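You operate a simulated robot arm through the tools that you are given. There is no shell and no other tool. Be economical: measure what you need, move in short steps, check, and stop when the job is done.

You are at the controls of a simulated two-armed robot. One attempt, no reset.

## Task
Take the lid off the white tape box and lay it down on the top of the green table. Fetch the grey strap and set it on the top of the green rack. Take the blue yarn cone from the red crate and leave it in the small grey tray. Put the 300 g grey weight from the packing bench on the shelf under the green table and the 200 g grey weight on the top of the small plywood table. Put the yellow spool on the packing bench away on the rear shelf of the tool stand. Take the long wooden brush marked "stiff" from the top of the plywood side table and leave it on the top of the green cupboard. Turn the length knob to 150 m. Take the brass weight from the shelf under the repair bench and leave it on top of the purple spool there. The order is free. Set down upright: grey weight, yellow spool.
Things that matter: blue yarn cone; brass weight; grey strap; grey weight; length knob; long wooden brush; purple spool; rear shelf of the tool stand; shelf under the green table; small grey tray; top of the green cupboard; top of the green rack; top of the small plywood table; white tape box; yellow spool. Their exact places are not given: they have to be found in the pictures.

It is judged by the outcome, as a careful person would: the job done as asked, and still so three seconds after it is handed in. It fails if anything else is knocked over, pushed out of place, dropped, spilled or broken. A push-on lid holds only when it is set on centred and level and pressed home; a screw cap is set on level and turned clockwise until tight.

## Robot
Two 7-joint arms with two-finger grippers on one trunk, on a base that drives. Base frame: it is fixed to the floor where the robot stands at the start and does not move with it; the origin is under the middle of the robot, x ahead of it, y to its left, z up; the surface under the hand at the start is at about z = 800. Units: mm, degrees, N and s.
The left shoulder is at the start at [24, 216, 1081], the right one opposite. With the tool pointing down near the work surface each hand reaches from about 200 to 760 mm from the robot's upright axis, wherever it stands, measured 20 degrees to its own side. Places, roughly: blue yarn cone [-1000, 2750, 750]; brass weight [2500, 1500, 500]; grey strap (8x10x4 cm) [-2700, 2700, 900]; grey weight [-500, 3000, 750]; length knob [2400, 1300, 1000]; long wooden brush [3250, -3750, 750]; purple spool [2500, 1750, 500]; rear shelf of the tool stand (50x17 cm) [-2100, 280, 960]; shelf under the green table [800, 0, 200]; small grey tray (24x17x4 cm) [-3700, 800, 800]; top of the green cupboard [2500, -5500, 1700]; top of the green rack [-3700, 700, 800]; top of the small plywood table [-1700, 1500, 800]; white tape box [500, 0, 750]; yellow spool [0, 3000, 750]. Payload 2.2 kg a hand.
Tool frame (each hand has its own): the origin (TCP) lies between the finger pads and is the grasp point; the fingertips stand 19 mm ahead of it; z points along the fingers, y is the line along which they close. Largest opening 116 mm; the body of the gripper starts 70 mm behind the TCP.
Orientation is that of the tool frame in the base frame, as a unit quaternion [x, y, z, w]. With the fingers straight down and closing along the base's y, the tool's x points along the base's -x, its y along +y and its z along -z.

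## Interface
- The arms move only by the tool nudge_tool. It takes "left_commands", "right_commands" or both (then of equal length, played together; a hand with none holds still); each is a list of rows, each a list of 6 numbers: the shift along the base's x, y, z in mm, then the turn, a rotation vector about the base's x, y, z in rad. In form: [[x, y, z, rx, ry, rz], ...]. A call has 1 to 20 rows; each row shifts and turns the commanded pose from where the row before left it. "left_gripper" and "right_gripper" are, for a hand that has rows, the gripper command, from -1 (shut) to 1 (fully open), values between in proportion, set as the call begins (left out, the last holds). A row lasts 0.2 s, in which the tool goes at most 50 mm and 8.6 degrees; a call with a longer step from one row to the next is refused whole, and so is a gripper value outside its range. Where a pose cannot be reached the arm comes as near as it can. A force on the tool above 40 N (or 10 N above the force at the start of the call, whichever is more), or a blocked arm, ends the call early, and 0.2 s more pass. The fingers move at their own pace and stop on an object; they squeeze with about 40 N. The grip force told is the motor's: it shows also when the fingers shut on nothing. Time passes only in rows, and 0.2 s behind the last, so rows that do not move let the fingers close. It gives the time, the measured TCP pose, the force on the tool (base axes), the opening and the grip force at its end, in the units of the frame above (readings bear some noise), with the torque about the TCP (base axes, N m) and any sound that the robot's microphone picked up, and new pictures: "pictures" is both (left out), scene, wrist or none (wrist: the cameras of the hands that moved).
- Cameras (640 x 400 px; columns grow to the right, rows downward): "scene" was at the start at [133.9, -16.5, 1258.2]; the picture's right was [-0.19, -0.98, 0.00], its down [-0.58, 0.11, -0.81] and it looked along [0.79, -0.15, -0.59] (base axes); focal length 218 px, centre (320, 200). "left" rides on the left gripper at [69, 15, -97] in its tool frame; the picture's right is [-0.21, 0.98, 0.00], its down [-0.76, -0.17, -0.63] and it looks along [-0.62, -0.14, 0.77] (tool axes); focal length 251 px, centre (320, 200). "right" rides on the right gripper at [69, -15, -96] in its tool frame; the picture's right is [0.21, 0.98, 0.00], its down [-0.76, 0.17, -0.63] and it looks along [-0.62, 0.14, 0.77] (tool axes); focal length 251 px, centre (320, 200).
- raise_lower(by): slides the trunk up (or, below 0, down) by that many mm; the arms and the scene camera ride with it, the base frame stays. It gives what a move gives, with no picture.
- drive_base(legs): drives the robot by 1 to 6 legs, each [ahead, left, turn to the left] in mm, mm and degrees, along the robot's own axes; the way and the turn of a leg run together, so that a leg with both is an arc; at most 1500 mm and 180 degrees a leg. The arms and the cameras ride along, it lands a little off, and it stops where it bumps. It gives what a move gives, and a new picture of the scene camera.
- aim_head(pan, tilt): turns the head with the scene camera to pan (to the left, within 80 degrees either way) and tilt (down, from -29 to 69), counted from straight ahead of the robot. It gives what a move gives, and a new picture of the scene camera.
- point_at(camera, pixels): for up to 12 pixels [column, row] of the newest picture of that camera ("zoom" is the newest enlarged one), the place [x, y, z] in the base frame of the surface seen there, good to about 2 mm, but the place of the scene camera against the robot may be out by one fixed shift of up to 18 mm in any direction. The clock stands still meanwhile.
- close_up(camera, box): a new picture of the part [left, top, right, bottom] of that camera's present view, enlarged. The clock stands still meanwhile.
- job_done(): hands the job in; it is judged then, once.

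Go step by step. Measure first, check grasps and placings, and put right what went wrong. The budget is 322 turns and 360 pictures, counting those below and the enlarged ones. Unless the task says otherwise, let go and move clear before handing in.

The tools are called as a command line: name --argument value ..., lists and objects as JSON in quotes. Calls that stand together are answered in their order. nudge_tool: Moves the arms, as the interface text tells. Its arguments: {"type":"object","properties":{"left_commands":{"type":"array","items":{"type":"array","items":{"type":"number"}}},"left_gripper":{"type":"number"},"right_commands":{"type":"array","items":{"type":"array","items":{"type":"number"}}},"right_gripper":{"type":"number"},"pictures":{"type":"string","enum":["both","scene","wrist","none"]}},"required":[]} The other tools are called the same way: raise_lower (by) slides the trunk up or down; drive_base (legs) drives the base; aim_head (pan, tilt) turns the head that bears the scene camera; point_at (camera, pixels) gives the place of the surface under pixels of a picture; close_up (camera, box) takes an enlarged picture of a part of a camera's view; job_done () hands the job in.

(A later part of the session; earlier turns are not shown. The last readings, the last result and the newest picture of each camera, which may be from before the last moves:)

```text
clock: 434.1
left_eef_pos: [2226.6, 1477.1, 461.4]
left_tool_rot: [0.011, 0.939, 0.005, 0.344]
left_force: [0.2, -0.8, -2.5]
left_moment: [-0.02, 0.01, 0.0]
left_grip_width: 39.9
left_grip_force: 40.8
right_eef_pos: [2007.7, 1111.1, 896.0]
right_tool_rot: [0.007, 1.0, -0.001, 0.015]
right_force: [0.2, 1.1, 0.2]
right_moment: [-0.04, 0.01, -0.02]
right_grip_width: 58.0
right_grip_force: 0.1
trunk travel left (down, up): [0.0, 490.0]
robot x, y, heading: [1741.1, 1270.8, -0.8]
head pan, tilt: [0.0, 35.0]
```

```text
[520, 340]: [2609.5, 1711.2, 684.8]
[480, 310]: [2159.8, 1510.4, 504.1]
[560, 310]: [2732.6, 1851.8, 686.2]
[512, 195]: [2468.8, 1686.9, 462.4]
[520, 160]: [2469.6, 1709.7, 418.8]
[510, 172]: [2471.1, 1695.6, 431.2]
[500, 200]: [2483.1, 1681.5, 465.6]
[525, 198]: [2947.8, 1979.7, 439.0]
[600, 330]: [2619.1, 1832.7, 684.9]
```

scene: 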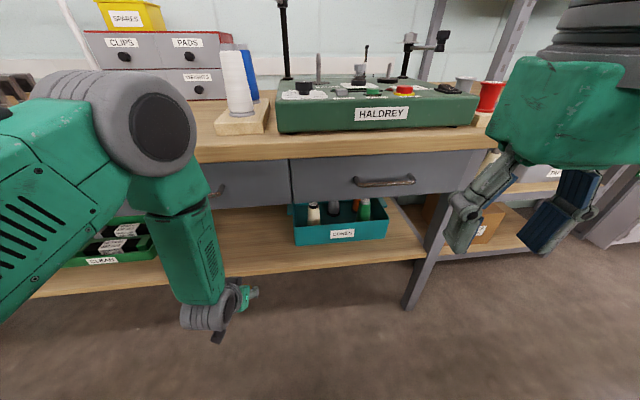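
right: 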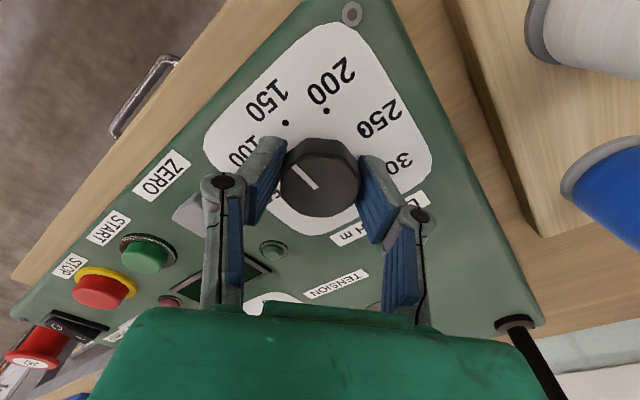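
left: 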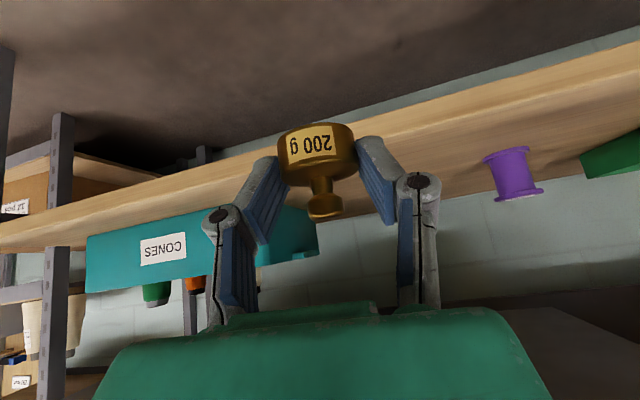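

The drawer underside is at z=685, so placing on the spool needs the hand flatter (~60°). I set the brass weight down near the shelf's front edge and re-grip it with more pitch.

nudge_tool --left_commands '[[30, 0, 0, 0, 0, 0], [30, 0, 0, 0, 0, 0], [30, 0, 0, 0, 0, 0], [30, 0, 0, 0, 0, 0], [30, 0, -10, 0, 0, 0], [0, 0, -12, 0, 0, 0], [0, 0, -8, 0, 0, 0], [0, 0, -3, 0, 0, 0], [0, 0, 0, 0, 0, 0]]' --pictures "none"

nudge_tool --left_commands '[[0, 0, -2, 0, 0, 0], [0, 0, -1, 0, 0, 0], [0, 0, -1, 0, 0, 0], [0, 0, 0, 0, 0, 0]]' --pictures "wrist"

```text
clock: 436.1
left_eef_pos: [2375.6, 1479.0, 426.4]
left_tool_rot: [0.01, 0.939, 0.005, 0.343]
left_force: [0.3, -0.2, -1.3]
left_moment: [-0.01, 0.01, -0.01]
left_grip_width: 39.8
left_grip_force: 39.9
right_eef_pos: [2008.8, 1111.5, 895.9]
right_tool_rot: [0.007, 1.0, -0.001, 0.014]
right_force: [-0.1, 0.5, 0.5]
right_moment: [-0.04, -0.03, -0.02]
right_grip_width: 57.9
right_grip_force: 0.1
trunk travel left (down, up): [0.0, 490.0]
robot x, y, heading: [1740.5, 1270.8, -0.8]
head pan, tilt: [0.0, 35.0]
```

```text
clock: 437.1
left_eef_pos: [2376.5, 1478.7, 426.3]
left_tool_rot: [0.01, 0.938, 0.007, 0.347]
left_force: [-6.9, 2.7, 20.7]
left_moment: [-0.06, 0.33, -0.08]
left_grip_width: 39.8
left_grip_force: 40.3
right_eef_pos: [2007.4, 1111.0, 897.3]
right_tool_rot: [0.007, 1.0, -0.002, 0.016]
right_force: [0.1, 0.4, 0.2]
right_moment: [0.0, -0.01, -0.02]
right_grip_width: 58.1
right_grip_force: 0.0
trunk travel left (down, up): [0.0, 490.0]
robot x, y, heading: [1740.3, 1273.6, -0.7]
head pan, tilt: [0.0, 35.0]
```

left: 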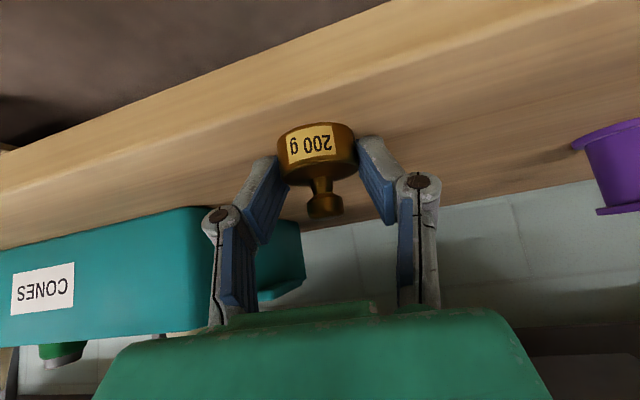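

Contact. I release and back out along the tool axis, then pitch 20° more.

nudge_tool --left_commands '[[0, 0, 0, 0, 0, 0], [0, 0, 0, 0, 0, 0], [-10, 0, 12, 0, 0, 0], [-16, 0, 19, 0, 0, 0], [-20, 0, 19, 0, 0, 0], [-30, 0, 10, 0, 0, 0], [-30, 0, 0, 0, -0.12, 0], [-20, 0, 0, 0, -0.12, 0], [0, 0, -10, 0, -0.11, 0], [0, 0, 0, 0, 0, 0]]' --left_gripper 0.15 --pictures "both"

```text
clock: 439.3
left_eef_pos: [2251.0, 1478.5, 472.7]
left_tool_rot: [0.009, 0.865, 0.007, 0.502]
left_force: [0.3, -1.2, -0.5]
left_moment: [0.01, 0.01, 0.01]
left_grip_width: 66.8
left_grip_force: 0.0
right_eef_pos: [2008.7, 1111.3, 894.6]
right_tool_rot: [0.007, 1.0, -0.001, 0.015]
right_force: [0.4, -0.2, 0.3]
right_moment: [0.02, 0.03, -0.01]
right_grip_width: 57.8
right_grip_force: 0.1
trunk travel left (down, up): [0.0, 490.0]
robot x, y, heading: [1742.1, 1270.4, -0.7]
head pan, tilt: [0.0, 35.0]
```

scene: 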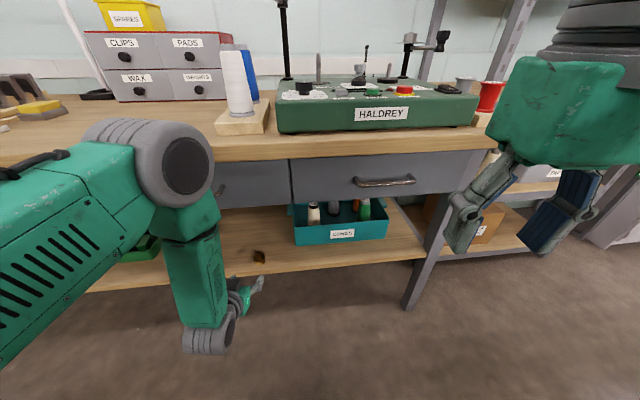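
left: 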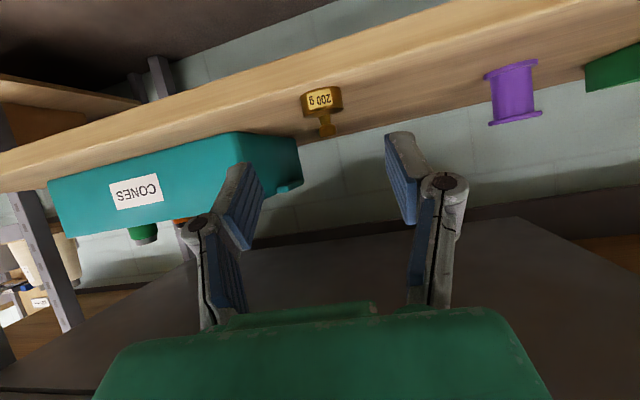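

point_at --camera "left" --pixels '[[321, 100], [305, 98], [338, 98], [324, 125], [322, 110], [515, 85], [490, 75], [535, 68], [492, 120], [540, 112], [515, 118]]'

close_up --camera "left" --box '[280, 40, 560, 150]'

```text
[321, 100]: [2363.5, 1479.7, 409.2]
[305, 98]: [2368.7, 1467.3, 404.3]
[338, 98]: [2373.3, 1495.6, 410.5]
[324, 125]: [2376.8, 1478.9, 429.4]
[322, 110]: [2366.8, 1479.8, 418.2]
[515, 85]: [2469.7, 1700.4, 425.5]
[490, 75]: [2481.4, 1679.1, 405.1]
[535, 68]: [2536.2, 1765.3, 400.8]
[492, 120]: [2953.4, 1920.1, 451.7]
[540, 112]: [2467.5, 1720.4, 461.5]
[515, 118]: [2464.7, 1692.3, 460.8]
```

```text
2.29 times, centred on (420, 95) of left
```

zoom: 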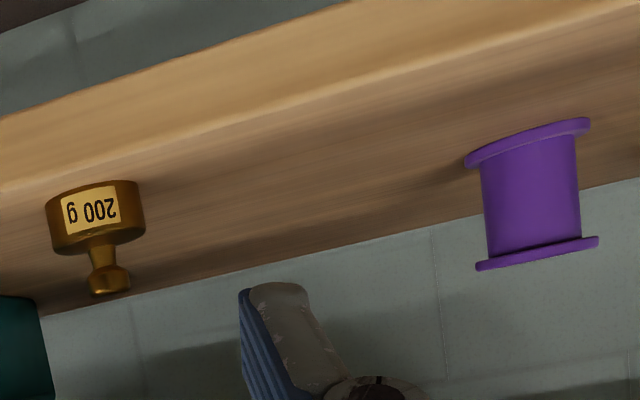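

Brass centre ≈(2383.5,1480). I approach along the new 60° axis and grip the body.

nudge_tool --left_commands '[[0, 1, 21, 0, 0, 0], [26, 0, -15, 0, 0, 0], [26, 0, -15, 0, 0, 0], [26, 0, -15, 0, 0, 0], [22, 0, -13, 0, 0, 0], [14, 0, -8, 0, 0, 0], [0, 0, 0, 0, 0, 0], [0, 0, 0, 0, 0, 0]]' --pictures "wrist"

```text
clock: 441.1
left_eef_pos: [2364.0, 1479.7, 427.8]
left_tool_rot: [0.01, 0.865, 0.007, 0.501]
left_force: [-1.1, 0.5, 0.5]
left_moment: [0.02, -0.01, -0.03]
left_grip_width: 66.8
left_grip_force: 0.0
right_eef_pos: [2006.5, 1111.2, 896.5]
right_tool_rot: [0.007, 1.0, -0.002, 0.015]
right_force: [-0.3, 0.0, -0.7]
right_moment: [0.0, -0.03, -0.03]
right_grip_width: 57.8
right_grip_force: 0.0
trunk travel left (down, up): [0.0, 490.0]
robot x, y, heading: [1744.8, 1271.7, -0.7]
head pan, tilt: [0.0, 35.0]
```

left: 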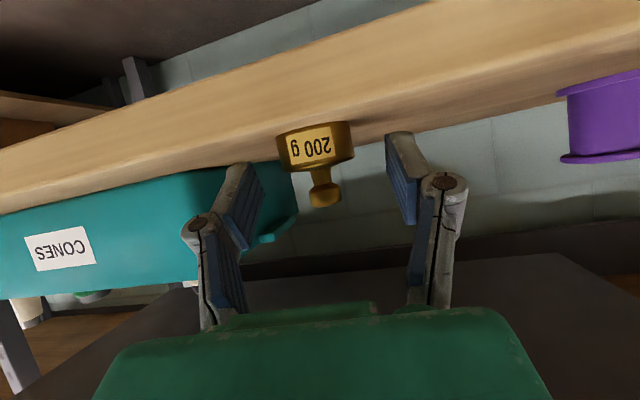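

nudge_tool --left_commands '[[6, 0, -3, 0, 0, 0], [5, 0, -2, 0, 0, 0], [0, 0, 0, 0, 0, 0]]' --pictures "none"

nudge_tool --left_commands '[[0, 0, 0, 0, 0, 0], [0, 0, 0, 0, 0, 0], [0, 0, 0, 0, 0, 0], [0, 0, 0, 0, 0, 0]]' --left_gripper -1 --pictures "wrist"

```text
clock: 441.9
left_eef_pos: [2376.3, 1480.3, 422.3]
left_tool_rot: [0.01, 0.865, 0.007, 0.501]
left_force: [-0.8, 0.3, -0.1]
left_moment: [0.02, 0.01, -0.01]
left_grip_width: 66.7
left_grip_force: 0.0
right_eef_pos: [2007.7, 1110.7, 895.1]
right_tool_rot: [0.007, 1.0, -0.001, 0.015]
right_force: [0.2, 0.3, -0.7]
right_moment: [-0.01, -0.02, 0.02]
right_grip_width: 57.9
right_grip_force: 0.1
trunk travel left (down, up): [0.0, 490.0]
robot x, y, heading: [1742.6, 1275.0, -0.7]
head pan, tilt: [0.0, 35.0]
```

```text
clock: 442.9
left_eef_pos: [2375.5, 1480.8, 424.7]
left_tool_rot: [0.01, 0.865, 0.007, 0.501]
left_force: [0.1, 0.9, -0.2]
left_moment: [-0.01, -0.03, 0.03]
left_grip_width: 38.9
left_grip_force: 40.0
right_eef_pos: [2008.4, 1111.5, 896.5]
right_tool_rot: [0.006, 1.0, -0.001, 0.015]
right_force: [-0.4, 0.8, -0.2]
right_moment: [-0.01, -0.02, 0.02]
right_grip_width: 58.0
right_grip_force: 0.0
trunk travel left (down, up): [0.0, 490.0]
robot x, y, heading: [1739.3, 1275.2, -0.7]
head pan, tilt: [0.0, 35.0]
```

left: 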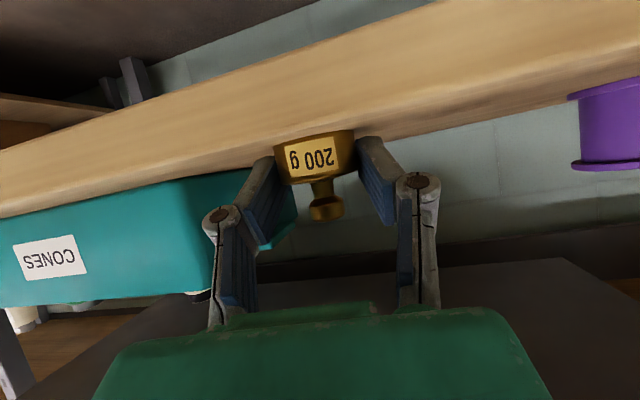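

Gripped. I lift, withdraw, back off and shift left to face the purple spool.

nudge_tool --left_commands '[[0, 0, 10, 0, 0, 0], [0, 0, 20, 0, 0, 0], [-30, 0, 15, 0, 0, 0], [-30, 0, 15, 0, 0, 0], [-30, 0, 10, 0, 0, 0], [-30, 0, 10, 0, 0, 0], [-30, 0, 0, 0, 0, 0], [0, 0, 0, 0, 0, 0]]' --pictures "wrist"

drive_base --legs '[[-150, 0, 0], [0, 232, 0]]'

nudge_tool --left_commands '[[0, 0, 0, 0, 0, 0], [0, 0, 0, 0, 0, 0], [0, 0, 0, 0, 0, 0], [0, 0, 0, 0, 0, 0], [0, 0, 0, 0, 0, 0], [0, 0, 0, 0, 0, 0], [0, 0, 0, 0, 0, 0], [0, 0, 0, 0, 0, 0], [0, 0, 0, 0, 0, 0], [0, 0, 0, 0, 0, 0], [0, 0, 0, 0, 0, 0], [0, 0, 0, 0, 0, 0], [0, 0, 0, 0, 0, 0], [0, 0, 0, 0, 0, 0], [0, 0, 0, 0, 0, 0], [0, 0, 0, 0, 0, 0], [0, 0, 0, 0, 0, 0], [0, 0, 0, 0, 0, 0], [0, 0, 0, 0, 0, 0], [0, 0, 0, 0, 0, 0]]' --pictures "none"

nudge_tool --left_commands '[[0, 0, 0, 0, 0, 0], [0, 0, 0, 0, 0, 0], [0, 0, 0, 0, 0, 0], [0, 0, 0, 0, 0, 0], [0, 0, 0, 0, 0, 0], [0, 0, 0, 0, 0, 0], [0, 0, 0, 0, 0, 0], [0, 0, 0, 0, 0, 0], [0, 0, 0, 0, 0, 0], [0, 0, 0, 0, 0, 0], [0, 0, 0, 0, 0, 0], [0, 0, 0, 0, 0, 0], [0, 0, 0, 0, 0, 0], [0, 0, 0, 0, 0, 0], [0, 0, 0, 0, 0, 0], [0, 0, 0, 0, 0, 0], [0, 0, 0, 0, 0, 0], [0, 0, 0, 0, 0, 0], [0, 0, 0, 0, 0, 0], [0, 0, 0, 0, 0, 0]]' --pictures "both"

```text
clock: 444.7
left_eef_pos: [2225.1, 1479.5, 503.4]
left_tool_rot: [0.009, 0.865, 0.007, 0.502]
left_force: [0.7, -0.1, -2.5]
left_moment: [-0.03, -0.02, 0.02]
left_grip_width: 39.0
left_grip_force: 40.3
right_eef_pos: [2009.0, 1109.8, 895.4]
right_tool_rot: [0.007, 1.0, -0.001, 0.015]
right_force: [0.3, 0.1, -0.3]
right_moment: [0.01, -0.01, -0.01]
right_grip_width: 58.2
right_grip_force: 0.0
trunk travel left (down, up): [0.0, 490.0]
robot x, y, heading: [1742.1, 1273.9, -0.5]
head pan, tilt: [0.0, 35.0]
```

left: 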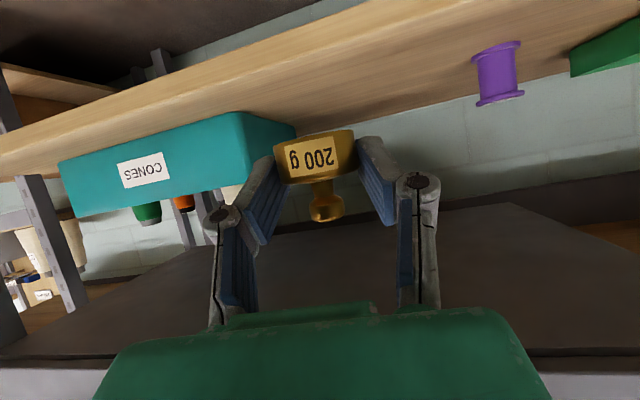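

```text
clock: 447.4
left_eef_pos: [2080.8, 1703.7, 505.8]
left_tool_rot: [0.014, 0.865, 0.012, 0.502]
left_force: [0.7, -0.6, -2.5]
left_moment: [0.01, 0.0, 0.03]
left_grip_width: 38.9
left_grip_force: 40.2
right_eef_pos: [1861.3, 1332.1, 893.2]
right_tool_rot: [0.008, 1.0, 0.005, 0.015]
right_force: [-0.3, -1.0, 0.8]
right_moment: [0.06, -0.01, 0.05]
right_grip_width: 58.1
right_grip_force: 0.1
trunk travel left (down, up): [0.0, 490.0]
robot x, y, heading: [1600.1, 1504.3, -0.8]
head pan, tilt: [0.0, 35.0]
```

scene: 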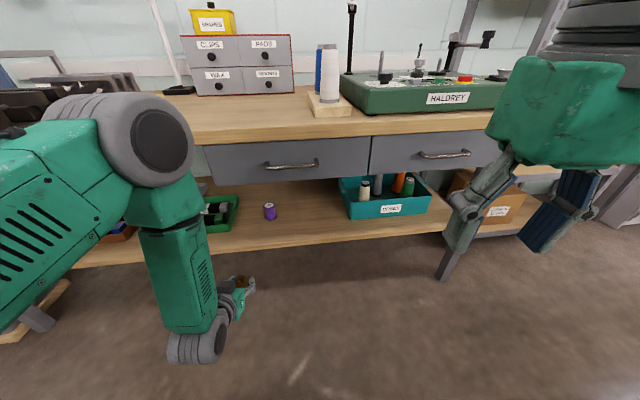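

```text
clock: 451.6
left_eef_pos: [2079.3, 1709.6, 505.5]
left_tool_rot: [0.01, 0.864, 0.007, 0.504]
left_force: [0.0, 0.0, -1.5]
left_moment: [0.0, 0.03, 0.02]
left_grip_width: 39.0
left_grip_force: 40.2
right_eef_pos: [1860.7, 1342.4, 896.8]
right_tool_rot: [0.009, 1.0, -0.001, 0.015]
right_force: [0.2, 1.0, 0.3]
right_moment: [-0.03, -0.03, 0.0]
right_grip_width: 58.2
right_grip_force: 0.1
trunk travel left (down, up): [0.0, 490.0]
robot x, y, heading: [1598.0, 1503.6, -0.6]
head pan, tilt: [0.0, 35.0]
```

```text
clock: 455.8
left_eef_pos: [2079.6, 1709.4, 504.7]
left_tool_rot: [0.011, 0.864, 0.006, 0.503]
left_force: [0.2, 0.4, -1.7]
left_moment: [0.01, 0.03, 0.01]
left_grip_width: 38.9
left_grip_force: 39.6
right_eef_pos: [1860.4, 1342.7, 895.9]
right_tool_rot: [0.009, 1.0, -0.001, 0.016]
right_force: [0.1, 0.1, 0.7]
right_moment: [0.01, -0.01, -0.02]
right_grip_width: 57.9
right_grip_force: 0.0
trunk travel left (down, up): [0.0, 490.0]
robot x, y, heading: [1596.9, 1504.6, -0.8]
head pan, tilt: [0.0, 35.0]
```

scene: 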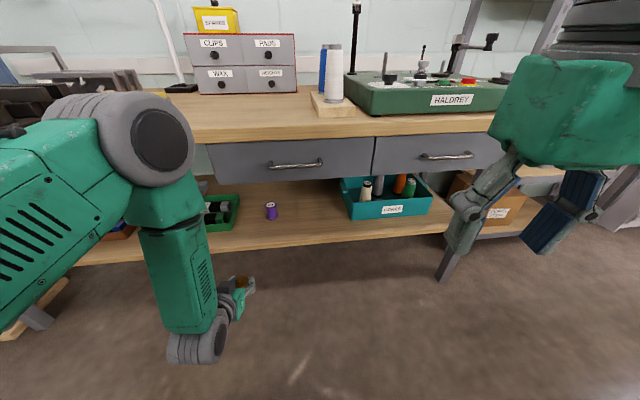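
left: 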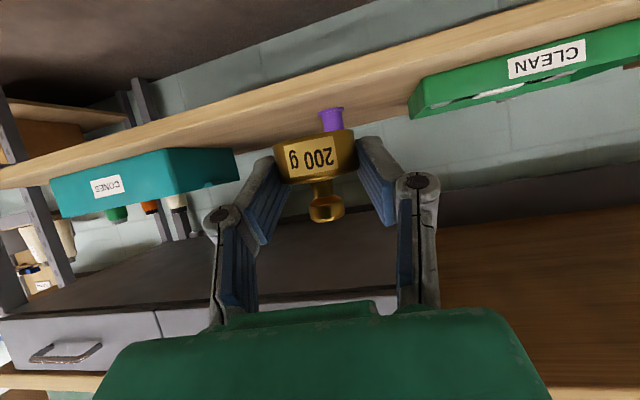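

Settled. I raise the hand slightly and drive ahead to the spool.

nudge_tool --left_commands '[[0, 0, 10, 0, 0, 0], [0, 0, 10, 0, 0, 0], [0, 0, 0, 0, 0, 0]]' --pictures "none"

drive_base --legs '[[160, 0, 0]]'

nudge_tool --left_commands '[[30, 0, 0, 0, 0, 0], [30, 0, 0, 0, 0, 0], [30, 0, 0, 0, 0, 0], [0, 0, 0, 0, 0, 0], [0, 0, 0, 0, 0, 0], [0, 0, 0, 0, 0, 0], [0, 0, 0, 0, 0, 0]]' --pictures "both"

```text
clock: 456.6
left_eef_pos: [2079.6, 1709.2, 525.2]
left_tool_rot: [0.011, 0.864, 0.006, 0.503]
left_force: [-0.2, 0.8, -2.0]
left_moment: [-0.01, 0.01, -0.02]
left_grip_width: 38.5
left_grip_force: 40.0
right_eef_pos: [1860.9, 1342.3, 897.1]
right_tool_rot: [0.009, 1.0, -0.001, 0.015]
right_force: [0.3, -0.4, -0.4]
right_moment: [-0.01, 0.02, 0.04]
right_grip_width: 58.1
right_grip_force: 0.0
trunk travel left (down, up): [0.0, 490.0]
robot x, y, heading: [1594.4, 1502.1, -1.1]
head pan, tilt: [0.0, 35.0]
```

```text
clock: 458.1
left_eef_pos: [2239.5, 1704.9, 523.8]
left_tool_rot: [0.011, 0.864, 0.005, 0.503]
left_force: [1.0, 0.8, -2.3]
left_moment: [-0.03, 0.01, 0.04]
left_grip_width: 38.9
left_grip_force: 39.9
right_eef_pos: [2021.3, 1339.6, 895.7]
right_tool_rot: [0.011, 1.0, -0.001, 0.014]
right_force: [1.1, 0.3, 0.7]
right_moment: [-0.03, 0.01, -0.05]
right_grip_width: 57.8
right_grip_force: 0.0
trunk travel left (down, up): [0.0, 490.0]
robot x, y, heading: [1753.2, 1502.7, -0.7]
head pan, tilt: [0.0, 35.0]
```

scene: 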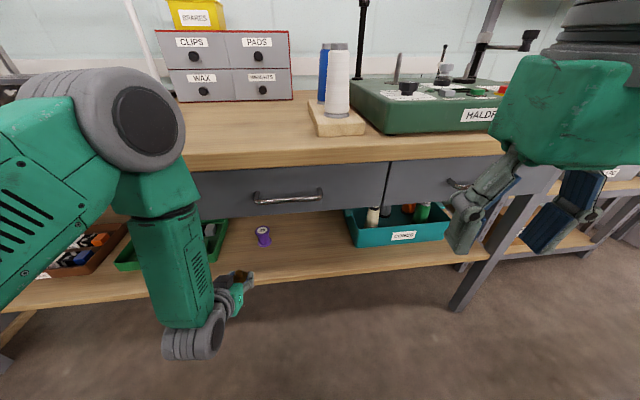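

```text
clock: 459.6
left_eef_pos: [2328.4, 1705.9, 526.9]
left_tool_rot: [0.011, 0.863, 0.005, 0.504]
left_force: [0.5, 0.4, -3.0]
left_moment: [0.03, -0.01, -0.01]
left_grip_width: 38.7
left_grip_force: 40.3
right_eef_pos: [2018.3, 1339.4, 897.2]
right_tool_rot: [0.01, 1.0, -0.001, 0.017]
right_force: [-0.2, 0.1, -0.5]
right_moment: [0.01, 0.01, -0.01]
right_grip_width: 58.1
right_grip_force: 0.1
trunk travel left (down, up): [0.0, 490.0]
robot x, y, heading: [1751.7, 1502.1, -0.7]
head pan, tilt: [0.0, 35.0]
```

scene: 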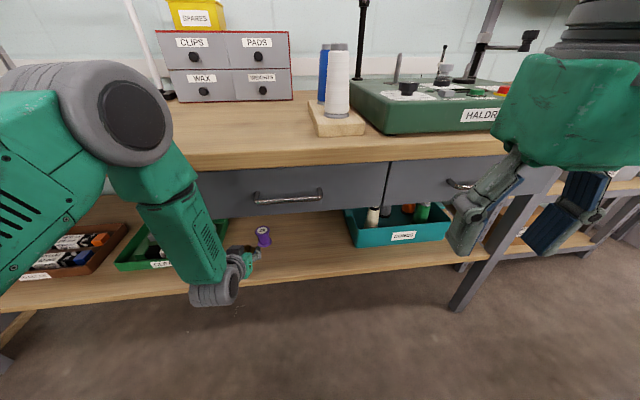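
left: 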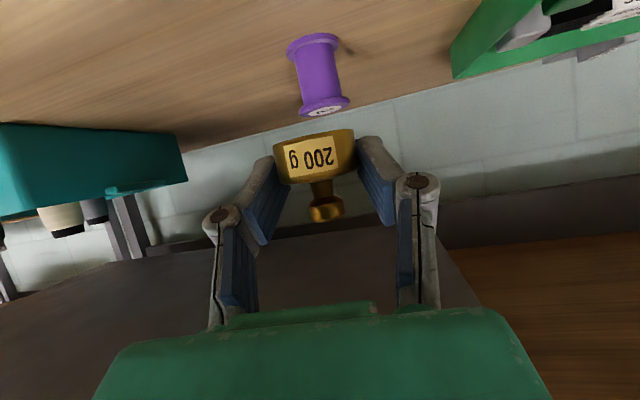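

close_up --camera "left" --box '[270, 20, 370, 120]'

point_at --camera "left" --pixels '[[316, 70], [298, 72], [336, 68], [312, 40], [290, 50], [340, 40], [324, 107], [302, 112], [347, 102], [323, 101], [325, 114]]'

point_at --camera "scene" --pixels '[[263, 231], [263, 242], [257, 233], [270, 233], [262, 228]]'

close_up --camera "scene" --box '[220, 200, 310, 270]'

```text
4.00 times, centred on (320, 70) of left
```

zoom: 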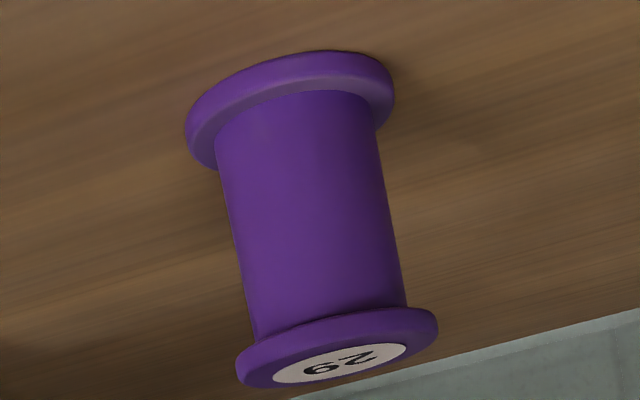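

```text
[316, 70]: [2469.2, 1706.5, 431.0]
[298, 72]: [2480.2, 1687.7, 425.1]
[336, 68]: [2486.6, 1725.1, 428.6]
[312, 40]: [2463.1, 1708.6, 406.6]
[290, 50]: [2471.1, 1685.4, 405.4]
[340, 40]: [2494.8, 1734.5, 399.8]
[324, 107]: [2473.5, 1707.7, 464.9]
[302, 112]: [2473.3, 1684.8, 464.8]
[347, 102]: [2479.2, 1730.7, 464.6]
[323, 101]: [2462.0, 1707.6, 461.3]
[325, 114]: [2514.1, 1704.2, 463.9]
```

```text
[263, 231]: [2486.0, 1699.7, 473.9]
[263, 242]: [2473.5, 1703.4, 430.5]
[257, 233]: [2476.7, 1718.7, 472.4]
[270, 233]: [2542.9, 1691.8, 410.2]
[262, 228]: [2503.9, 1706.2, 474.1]
```

```text
5.71 times, centred on (265, 235) of scene
```

zoom: 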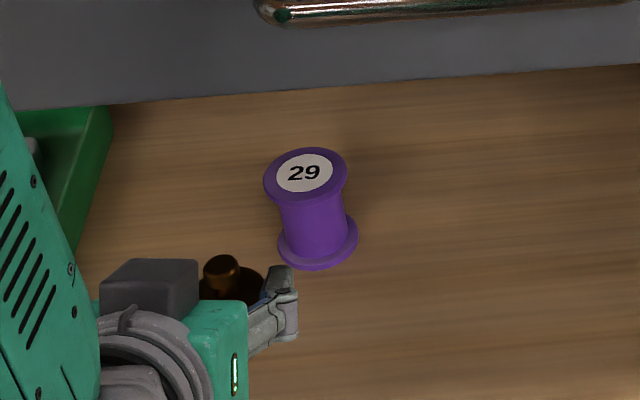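

Spool top centre (2488,1707.5), z=465. I lower to pass 9 mm above it (keeping clear of the drawer), then advance.

nudge_tool --left_commands '[[0, 0, -15, 0, 0, 0], [0, 0, -13, 0, 0, 0], [25, 0, 0, 0, 0, 0], [25, 0, 0, 0, 0, 0], [25, 0, 0, 0, 0, 0], [0, 0, 0, 0, 0, 0], [0, 0, 0, 0, 0, 0]]' --pictures "both"

point_at --camera "scene" --pixels '[[140, 110], [170, 120], [190, 180], [215, 240], [200, 150], [180, 150]]'

```text
clock: 461.2
left_eef_pos: [2402.4, 1707.7, 498.8]
left_tool_rot: [0.011, 0.864, 0.006, 0.503]
left_force: [0.9, 0.2, -2.1]
left_moment: [-0.01, 0.01, -0.03]
left_grip_width: 38.8
left_grip_force: 39.8
right_eef_pos: [2018.4, 1339.4, 897.5]
right_tool_rot: [0.01, 1.0, -0.001, 0.017]
right_force: [0.0, -0.3, 0.3]
right_moment: [0.02, -0.01, 0.0]
right_grip_width: 58.0
right_grip_force: 0.1
trunk travel left (down, up): [0.0, 490.0]
robot x, y, heading: [1754.4, 1506.9, -0.8]
head pan, tilt: [0.0, 35.0]
```

scene: 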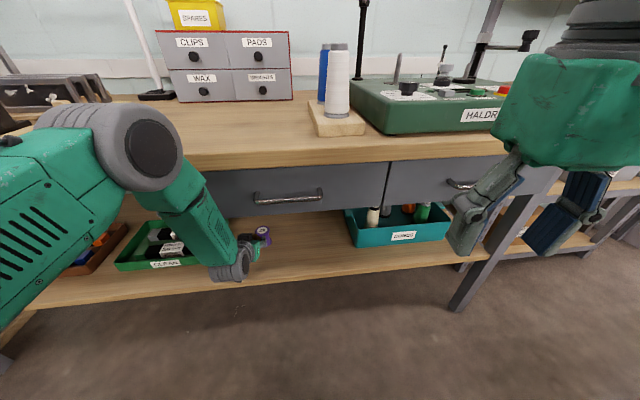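
left: 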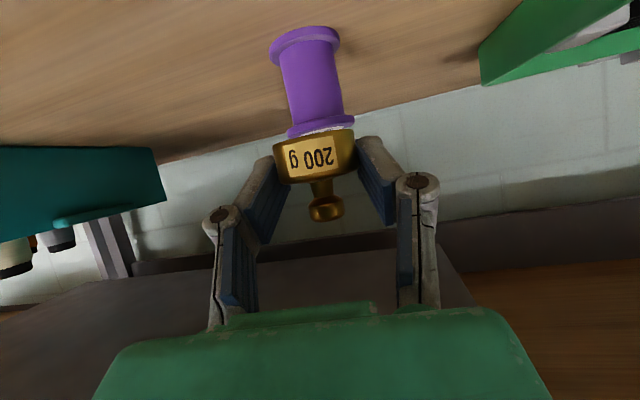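

```text
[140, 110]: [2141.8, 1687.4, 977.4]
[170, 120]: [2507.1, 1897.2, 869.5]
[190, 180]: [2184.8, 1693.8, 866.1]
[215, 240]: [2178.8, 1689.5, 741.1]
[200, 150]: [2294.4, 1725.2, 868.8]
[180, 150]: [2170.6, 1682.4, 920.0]
```

nudge_tool --left_commands '[[20, 0, 0, 0, 0, 0], [20, 0, 0, 0, 0, 0], [20, 0, 0, 0, 0, 0], [18, 0, 0, 0, 0, 0], [0, 0, 0, 0, 0, 0], [0, 0, 0, 0, 0, 0]]' --pictures "both"

close_up --camera "scene" --box '[180, 170, 320, 290]'

```text
clock: 462.6
left_eef_pos: [2462.6, 1705.1, 494.4]
left_tool_rot: [0.013, 0.868, 0.007, 0.497]
left_force: [0.3, 0.7, -1.1]
left_moment: [0.0, 0.0, 0.0]
left_grip_width: 38.7
left_grip_force: 39.7
right_eef_pos: [2009.2, 1339.4, 899.1]
right_tool_rot: [0.008, 1.0, 0.0, 0.023]
right_force: [-0.6, 0.3, 0.1]
right_moment: [0.01, -0.01, -0.01]
right_grip_width: 58.1
right_grip_force: 0.0
trunk travel left (down, up): [0.0, 490.0]
robot x, y, heading: [1756.7, 1499.9, -1.1]
head pan, tilt: [0.0, 35.0]
```

scene: 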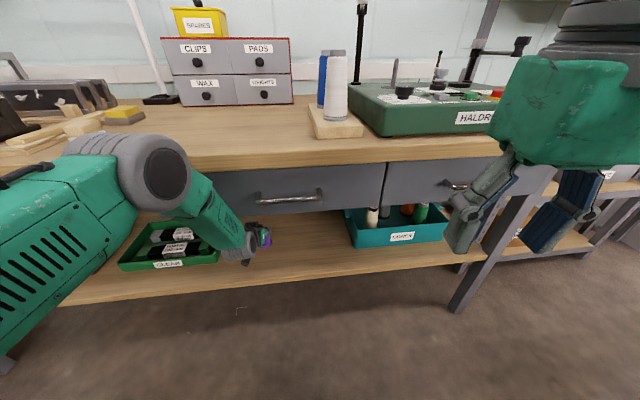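
left: 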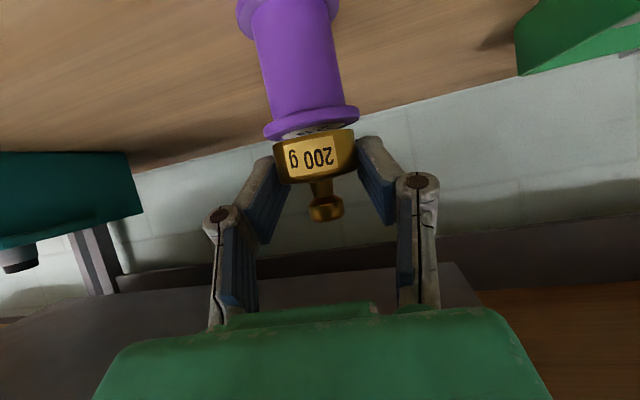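

```text
3.33 times, centred on (250, 230) of scene
```

zoom: 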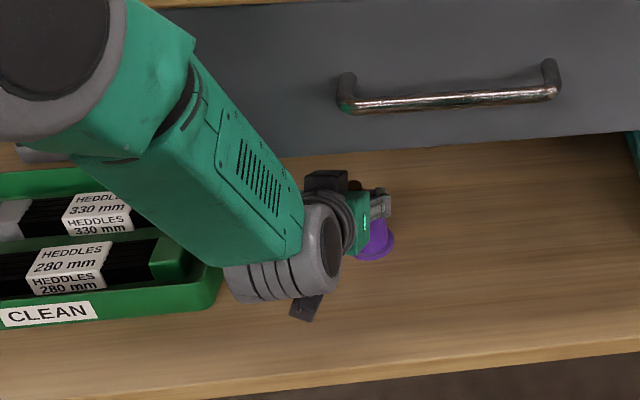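

The body leaned back slightly: the forearm touches the drawer front. I withdraw, back the base 100 mm so the arm can be straighter, and extend again.

nudge_tool --left_commands '[[-20, 0, 3, 0, 0, 0], [-20, 0, 0, 0, 0, 0], [-20, 0, 0, 0, 0, 0], [-20, 0, 0, 0, 0, 0], [0, 0, 0, 0, 0, 0]]' --pictures "none"

drive_base --legs '[[-100, 0, 0]]'

nudge_tool --left_commands '[[25, 0, 0, 0, 0, 0], [25, 0, 0, 0, 0, 0], [25, 0, 0, 0, 0, 0], [25, 0, 0, 0, 0, 0], [0, 0, 0, 0, 0, 0], [0, 0, 0, 0, 0, 0]]' --pictures "both"

```text
clock: 463.9
left_eef_pos: [2403.2, 1706.4, 501.0]
left_tool_rot: [0.01, 0.863, 0.007, 0.505]
left_force: [-0.7, -0.1, -2.3]
left_moment: [0.01, 0.01, 0.0]
left_grip_width: 38.5
left_grip_force: 39.8
right_eef_pos: [2017.6, 1339.6, 896.6]
right_tool_rot: [0.01, 1.0, -0.001, 0.017]
right_force: [-0.2, -0.2, 1.1]
right_moment: [-0.01, 0.01, -0.05]
right_grip_width: 57.8
right_grip_force: 0.0
trunk travel left (down, up): [0.0, 490.0]
robot x, y, heading: [1760.4, 1500.2, -0.6]
head pan, tilt: [0.0, 35.0]
```

```text
clock: 465.0
left_eef_pos: [2302.7, 1707.8, 501.1]
left_tool_rot: [0.012, 0.863, 0.005, 0.505]
left_force: [1.0, 0.9, -0.8]
left_moment: [-0.04, 0.0, 0.02]
left_grip_width: 38.6
left_grip_force: 40.2
right_eef_pos: [1919.0, 1341.5, 896.1]
right_tool_rot: [0.01, 1.0, -0.001, 0.017]
right_force: [0.0, 0.9, 1.2]
right_moment: [0.01, -0.04, -0.03]
right_grip_width: 58.0
right_grip_force: 0.1
trunk travel left (down, up): [0.0, 490.0]
robot x, y, heading: [1655.3, 1504.9, -1.2]
head pan, tilt: [0.0, 35.0]
```

scene: 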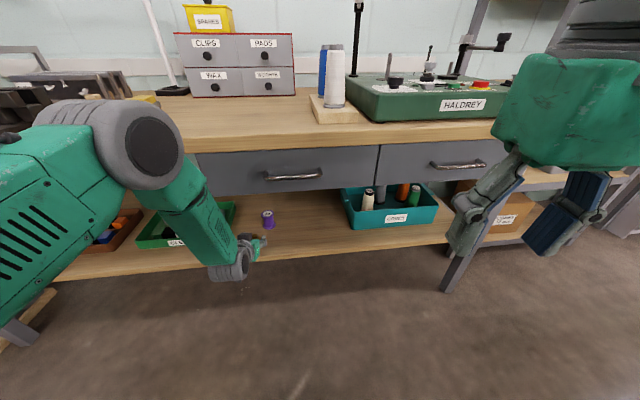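

```text
clock: 466.4
left_eef_pos: [2402.6, 1708.4, 502.4]
left_tool_rot: [0.011, 0.863, 0.006, 0.505]
left_force: [-0.5, -0.2, -1.1]
left_moment: [0.03, 0.03, 0.0]
left_grip_width: 38.8
left_grip_force: 39.6
right_eef_pos: [1916.7, 1341.0, 897.9]
right_tool_rot: [0.01, 1.0, -0.001, 0.018]
right_force: [0.1, 0.5, -0.4]
right_moment: [0.02, -0.03, 0.0]
right_grip_width: 58.0
right_grip_force: 0.0
trunk travel left (down, up): [0.0, 490.0]
robot x, y, heading: [1655.5, 1504.0, -1.3]
head pan, tilt: [0.0, 35.0]
```

scene: 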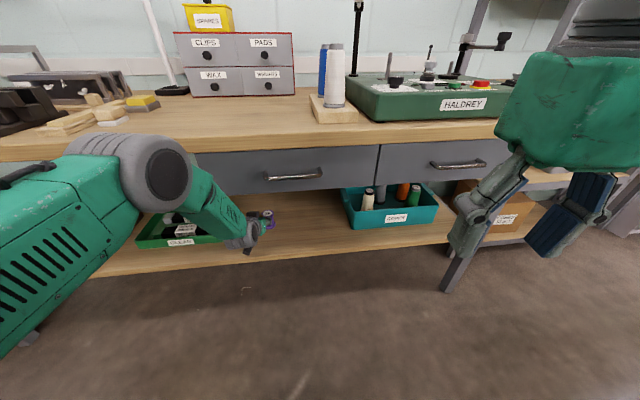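
left: 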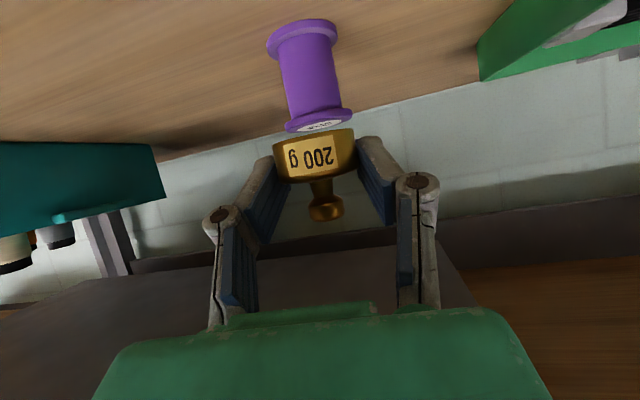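

nudge_tool --left_commands '[[20, 0, 0, 0, 0, 0], [20, 0, 0, 0, 0, 0], [20, 0, 0, 0, 0, 0], [18, 0, 0, 0, 0, 0], [0, 0, 0, 0, 0, 0], [0, 0, 0, 0, 0, 0]]' --pictures "both"

```text
clock: 467.8
left_eef_pos: [2478.9, 1707.0, 502.6]
left_tool_rot: [0.012, 0.863, 0.005, 0.505]
left_force: [-0.8, 0.8, -2.2]
left_moment: [-0.01, 0.02, -0.03]
left_grip_width: 38.8
left_grip_force: 39.8
right_eef_pos: [1916.1, 1340.9, 898.3]
right_tool_rot: [0.009, 1.0, -0.001, 0.018]
right_force: [-0.1, -0.9, -0.1]
right_moment: [0.0, 0.0, 0.01]
right_grip_width: 57.9
right_grip_force: 0.0
trunk travel left (down, up): [0.0, 490.0]
robot x, y, heading: [1652.7, 1505.6, -1.1]
head pan, tilt: [0.0, 35.0]
```

scene: 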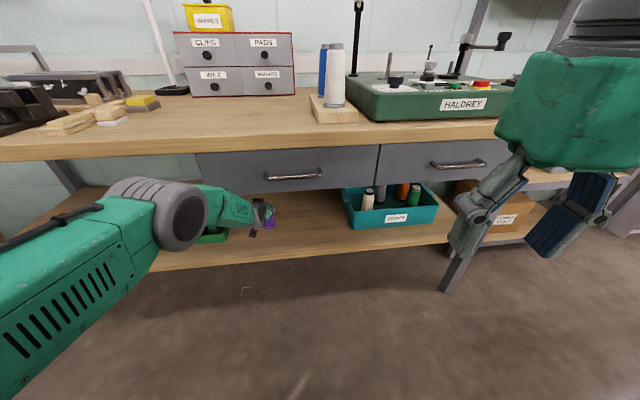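
left: 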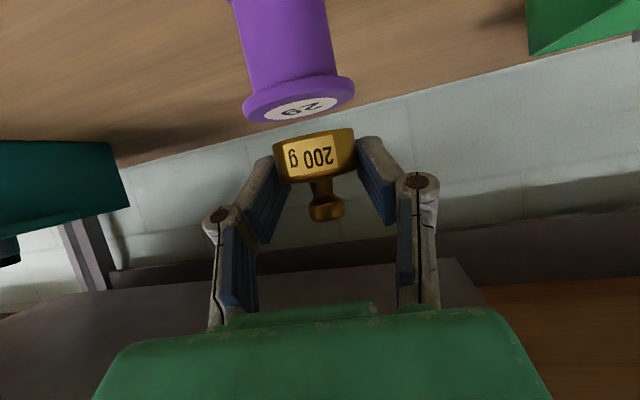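

Aligned over the spool (its axis projects to column ≈315 at the weight). I lower to contact.

nudge_tool --left_commands '[[1, 0, -5, 0, 0, 0], [0, 0, -4, 0, 0, 0], [0, 0, -2, 0, 0, 0], [0, 0, 0, 0, 0, 0]]' --pictures "wrist"

close_up --camera "scene" --box '[200, 170, 320, 270]'

```text
clock: 468.8
left_eef_pos: [2480.2, 1707.3, 491.0]
left_tool_rot: [0.011, 0.863, 0.006, 0.504]
left_force: [-1.5, -0.2, -2.0]
left_moment: [-0.01, -0.02, 0.02]
left_grip_width: 38.6
left_grip_force: 40.3
right_eef_pos: [1917.0, 1341.7, 898.2]
right_tool_rot: [0.01, 1.0, -0.002, 0.019]
right_force: [0.6, -0.4, 0.3]
right_moment: [0.0, 0.01, -0.04]
right_grip_width: 58.0
right_grip_force: 0.0
trunk travel left (down, up): [0.0, 490.0]
robot x, y, heading: [1653.9, 1500.9, -0.9]
head pan, tilt: [0.0, 35.0]
```

left: 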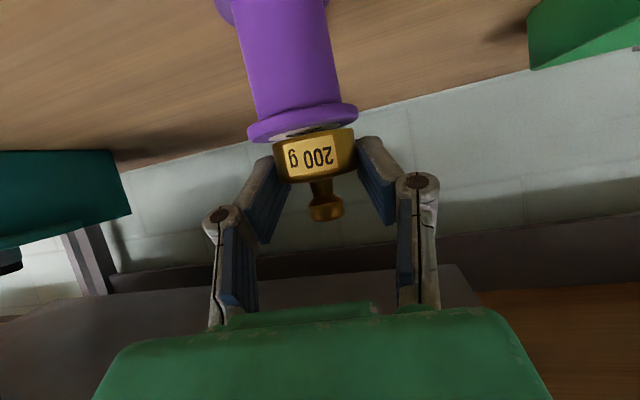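

```text
4.00 times, centred on (260, 220) of scene
```

zoom: 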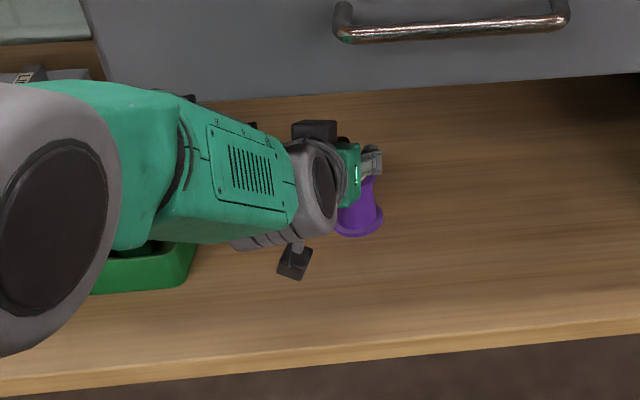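

point_at --camera "left" --pixels '[[252, 134], [352, 112], [300, 125], [278, 160], [353, 150], [315, 155], [312, 172], [300, 134]]'

close_up --camera "left" --box '[230, 80, 390, 230]'

```text
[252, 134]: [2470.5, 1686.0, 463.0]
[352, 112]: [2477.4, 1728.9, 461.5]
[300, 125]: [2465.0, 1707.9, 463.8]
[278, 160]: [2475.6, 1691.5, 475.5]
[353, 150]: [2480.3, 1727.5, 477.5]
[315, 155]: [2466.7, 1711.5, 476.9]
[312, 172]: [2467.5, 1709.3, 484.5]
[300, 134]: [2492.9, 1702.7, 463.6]
```

```text
2.67 times, centred on (310, 155) of left
```

zoom: 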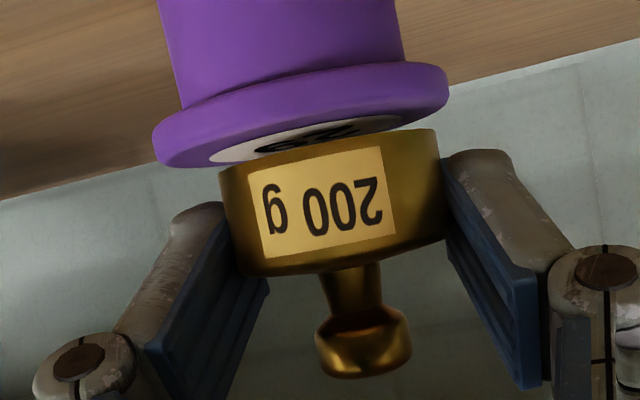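

Aligned within a few mm (weight y 1709.5 vs spool 1707.5). I lower to contact.

nudge_tool --left_commands '[[2, -1, -1, 0, 0, 0], [0, 0, -1, 0, 0, 0], [0, 0, 0, 0, 0, 0]]' --pictures "none"

nudge_tool --left_commands '[[0, 0, -1, 0, 0, 0], [0, 0, 0, 0, 0, 0]]' --pictures "none"

nudge_tool --left_commands '[[0, 0, -1, 0, 0, 0], [0, 0, 0, 0, 0, 0]]' --pictures "none"

```text
clock: 469.6
left_eef_pos: [2484.2, 1707.3, 489.8]
left_tool_rot: [0.012, 0.863, 0.006, 0.505]
left_force: [0.2, 1.0, -1.6]
left_moment: [-0.01, -0.01, 0.03]
left_grip_width: 38.7
left_grip_force: 40.3
right_eef_pos: [1915.8, 1340.5, 898.4]
right_tool_rot: [0.009, 1.0, -0.001, 0.018]
right_force: [-0.4, 0.2, -0.2]
right_moment: [-0.02, 0.01, 0.0]
right_grip_width: 57.9
right_grip_force: 0.1
trunk travel left (down, up): [0.0, 490.0]
robot x, y, heading: [1653.0, 1505.9, -0.8]
head pan, tilt: [0.0, 35.0]
```

```text
clock: 470.2
left_eef_pos: [2482.8, 1707.2, 489.1]
left_tool_rot: [0.011, 0.863, 0.006, 0.505]
left_force: [0.1, -0.2, -1.8]
left_moment: [-0.01, 0.01, -0.04]
left_grip_width: 38.4
left_grip_force: 39.9
right_eef_pos: [1916.5, 1341.5, 898.8]
right_tool_rot: [0.009, 1.0, -0.001, 0.018]
right_force: [0.3, -0.8, -0.8]
right_moment: [-0.01, 0.01, 0.0]
right_grip_width: 58.0
right_grip_force: 0.0
trunk travel left (down, up): [0.0, 490.0]
robot x, y, heading: [1655.5, 1505.3, -0.8]
head pan, tilt: [0.0, 35.0]
```

```text
clock: 470.8
left_eef_pos: [2483.4, 1706.7, 486.8]
left_tool_rot: [0.011, 0.863, 0.006, 0.505]
left_force: [0.4, 0.3, -1.0]
left_moment: [0.02, 0.03, 0.02]
left_grip_width: 38.5
left_grip_force: 39.8
right_eef_pos: [1917.8, 1341.1, 896.8]
right_tool_rot: [0.01, 1.0, -0.002, 0.019]
right_force: [0.1, 0.8, 0.2]
right_moment: [0.01, 0.0, -0.01]
right_grip_width: 58.0
right_grip_force: 0.1
trunk travel left (down, up): [0.0, 490.0]
robot x, y, heading: [1654.2, 1504.0, -0.8]
head pan, tilt: [0.0, 35.0]
```

nudge_tool --left_commands '[[0, 0, -1, 0, 0, 0], [0, 0, 0, 0, 0, 0]]' --pictures "none"

nudge_tool --left_commands '[[0, 0, -1, 0, 0, 0], [0, 0, 0, 0, 0, 0]]' --pictures "wrist"

```text
clock: 471.4
left_eef_pos: [2484.1, 1705.8, 487.4]
left_tool_rot: [0.011, 0.863, 0.006, 0.505]
left_force: [-0.7, 0.1, 2.1]
left_moment: [-0.08, 0.03, -0.03]
left_grip_width: 38.3
left_grip_force: 39.5
right_eef_pos: [1917.0, 1340.0, 897.6]
right_tool_rot: [0.01, 1.0, -0.001, 0.018]
right_force: [0.0, 0.6, -0.3]
right_moment: [-0.01, 0.0, -0.03]
right_grip_width: 58.0
right_grip_force: 0.0
trunk travel left (down, up): [0.0, 490.0]
robot x, y, heading: [1652.5, 1506.1, -1.0]
head pan, tilt: [0.0, 35.0]
```

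```text
clock: 472.0
left_eef_pos: [2483.5, 1707.6, 487.4]
left_tool_rot: [0.012, 0.862, 0.005, 0.506]
left_force: [1.6, 0.4, 7.7]
left_moment: [-0.1, 0.08, 0.02]
left_grip_width: 38.5
left_grip_force: 40.3
right_eef_pos: [1915.5, 1340.6, 897.7]
right_tool_rot: [0.009, 1.0, -0.001, 0.018]
right_force: [0.1, -0.9, 0.1]
right_moment: [0.0, -0.01, 0.03]
right_grip_width: 57.9
right_grip_force: 0.0
trunk travel left (down, up): [0.0, 490.0]
robot x, y, heading: [1652.5, 1502.8, -0.8]
head pan, tilt: [0.0, 35.0]
```

left: 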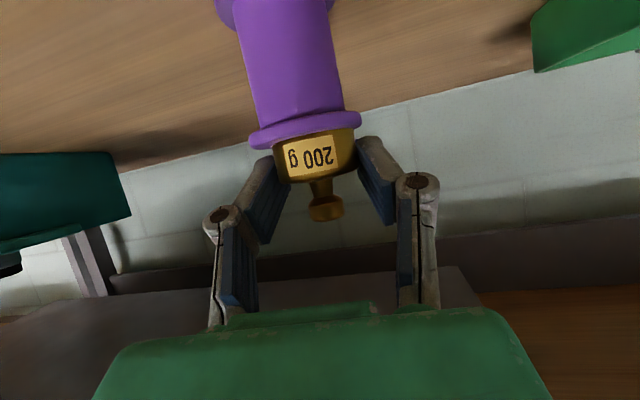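

Contact (8 N) with the weight square on the spool. I open and back out along the tool axis.

nudge_tool --left_commands '[[0, 0, 0, 0, 0, 0], [0, 0, 0, 0, 0, 0], [0, 0, 0, 0, 0, 0], [-8, 0, 5, 0, 0, 0], [-17, 0, 10, 0, 0, 0], [-17, 0, 10, 0, 0, 0], [-26, 0, 6, 0, 0, 0], [-30, 0, 0, 0, 0, 0], [0, 0, 0, 0, 0, 0]]' --left_gripper 0.1 --pictures "wrist"

```text
clock: 474.0
left_eef_pos: [2384.5, 1706.2, 517.5]
left_tool_rot: [0.013, 0.862, 0.005, 0.506]
left_force: [-0.1, -0.8, 1.3]
left_moment: [-0.01, -0.04, -0.01]
left_grip_width: 63.7
left_grip_force: 0.0
right_eef_pos: [1915.7, 1339.8, 898.0]
right_tool_rot: [0.01, 1.0, -0.002, 0.019]
right_force: [0.3, -1.1, 0.6]
right_moment: [-0.02, -0.04, 0.02]
right_grip_width: 58.3
right_grip_force: 0.0
trunk travel left (down, up): [0.0, 490.0]
robot x, y, heading: [1657.9, 1502.1, -1.0]
head pan, tilt: [0.0, 35.0]
```

left: 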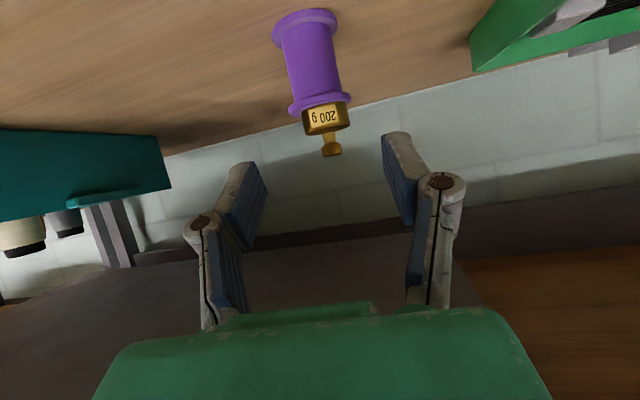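

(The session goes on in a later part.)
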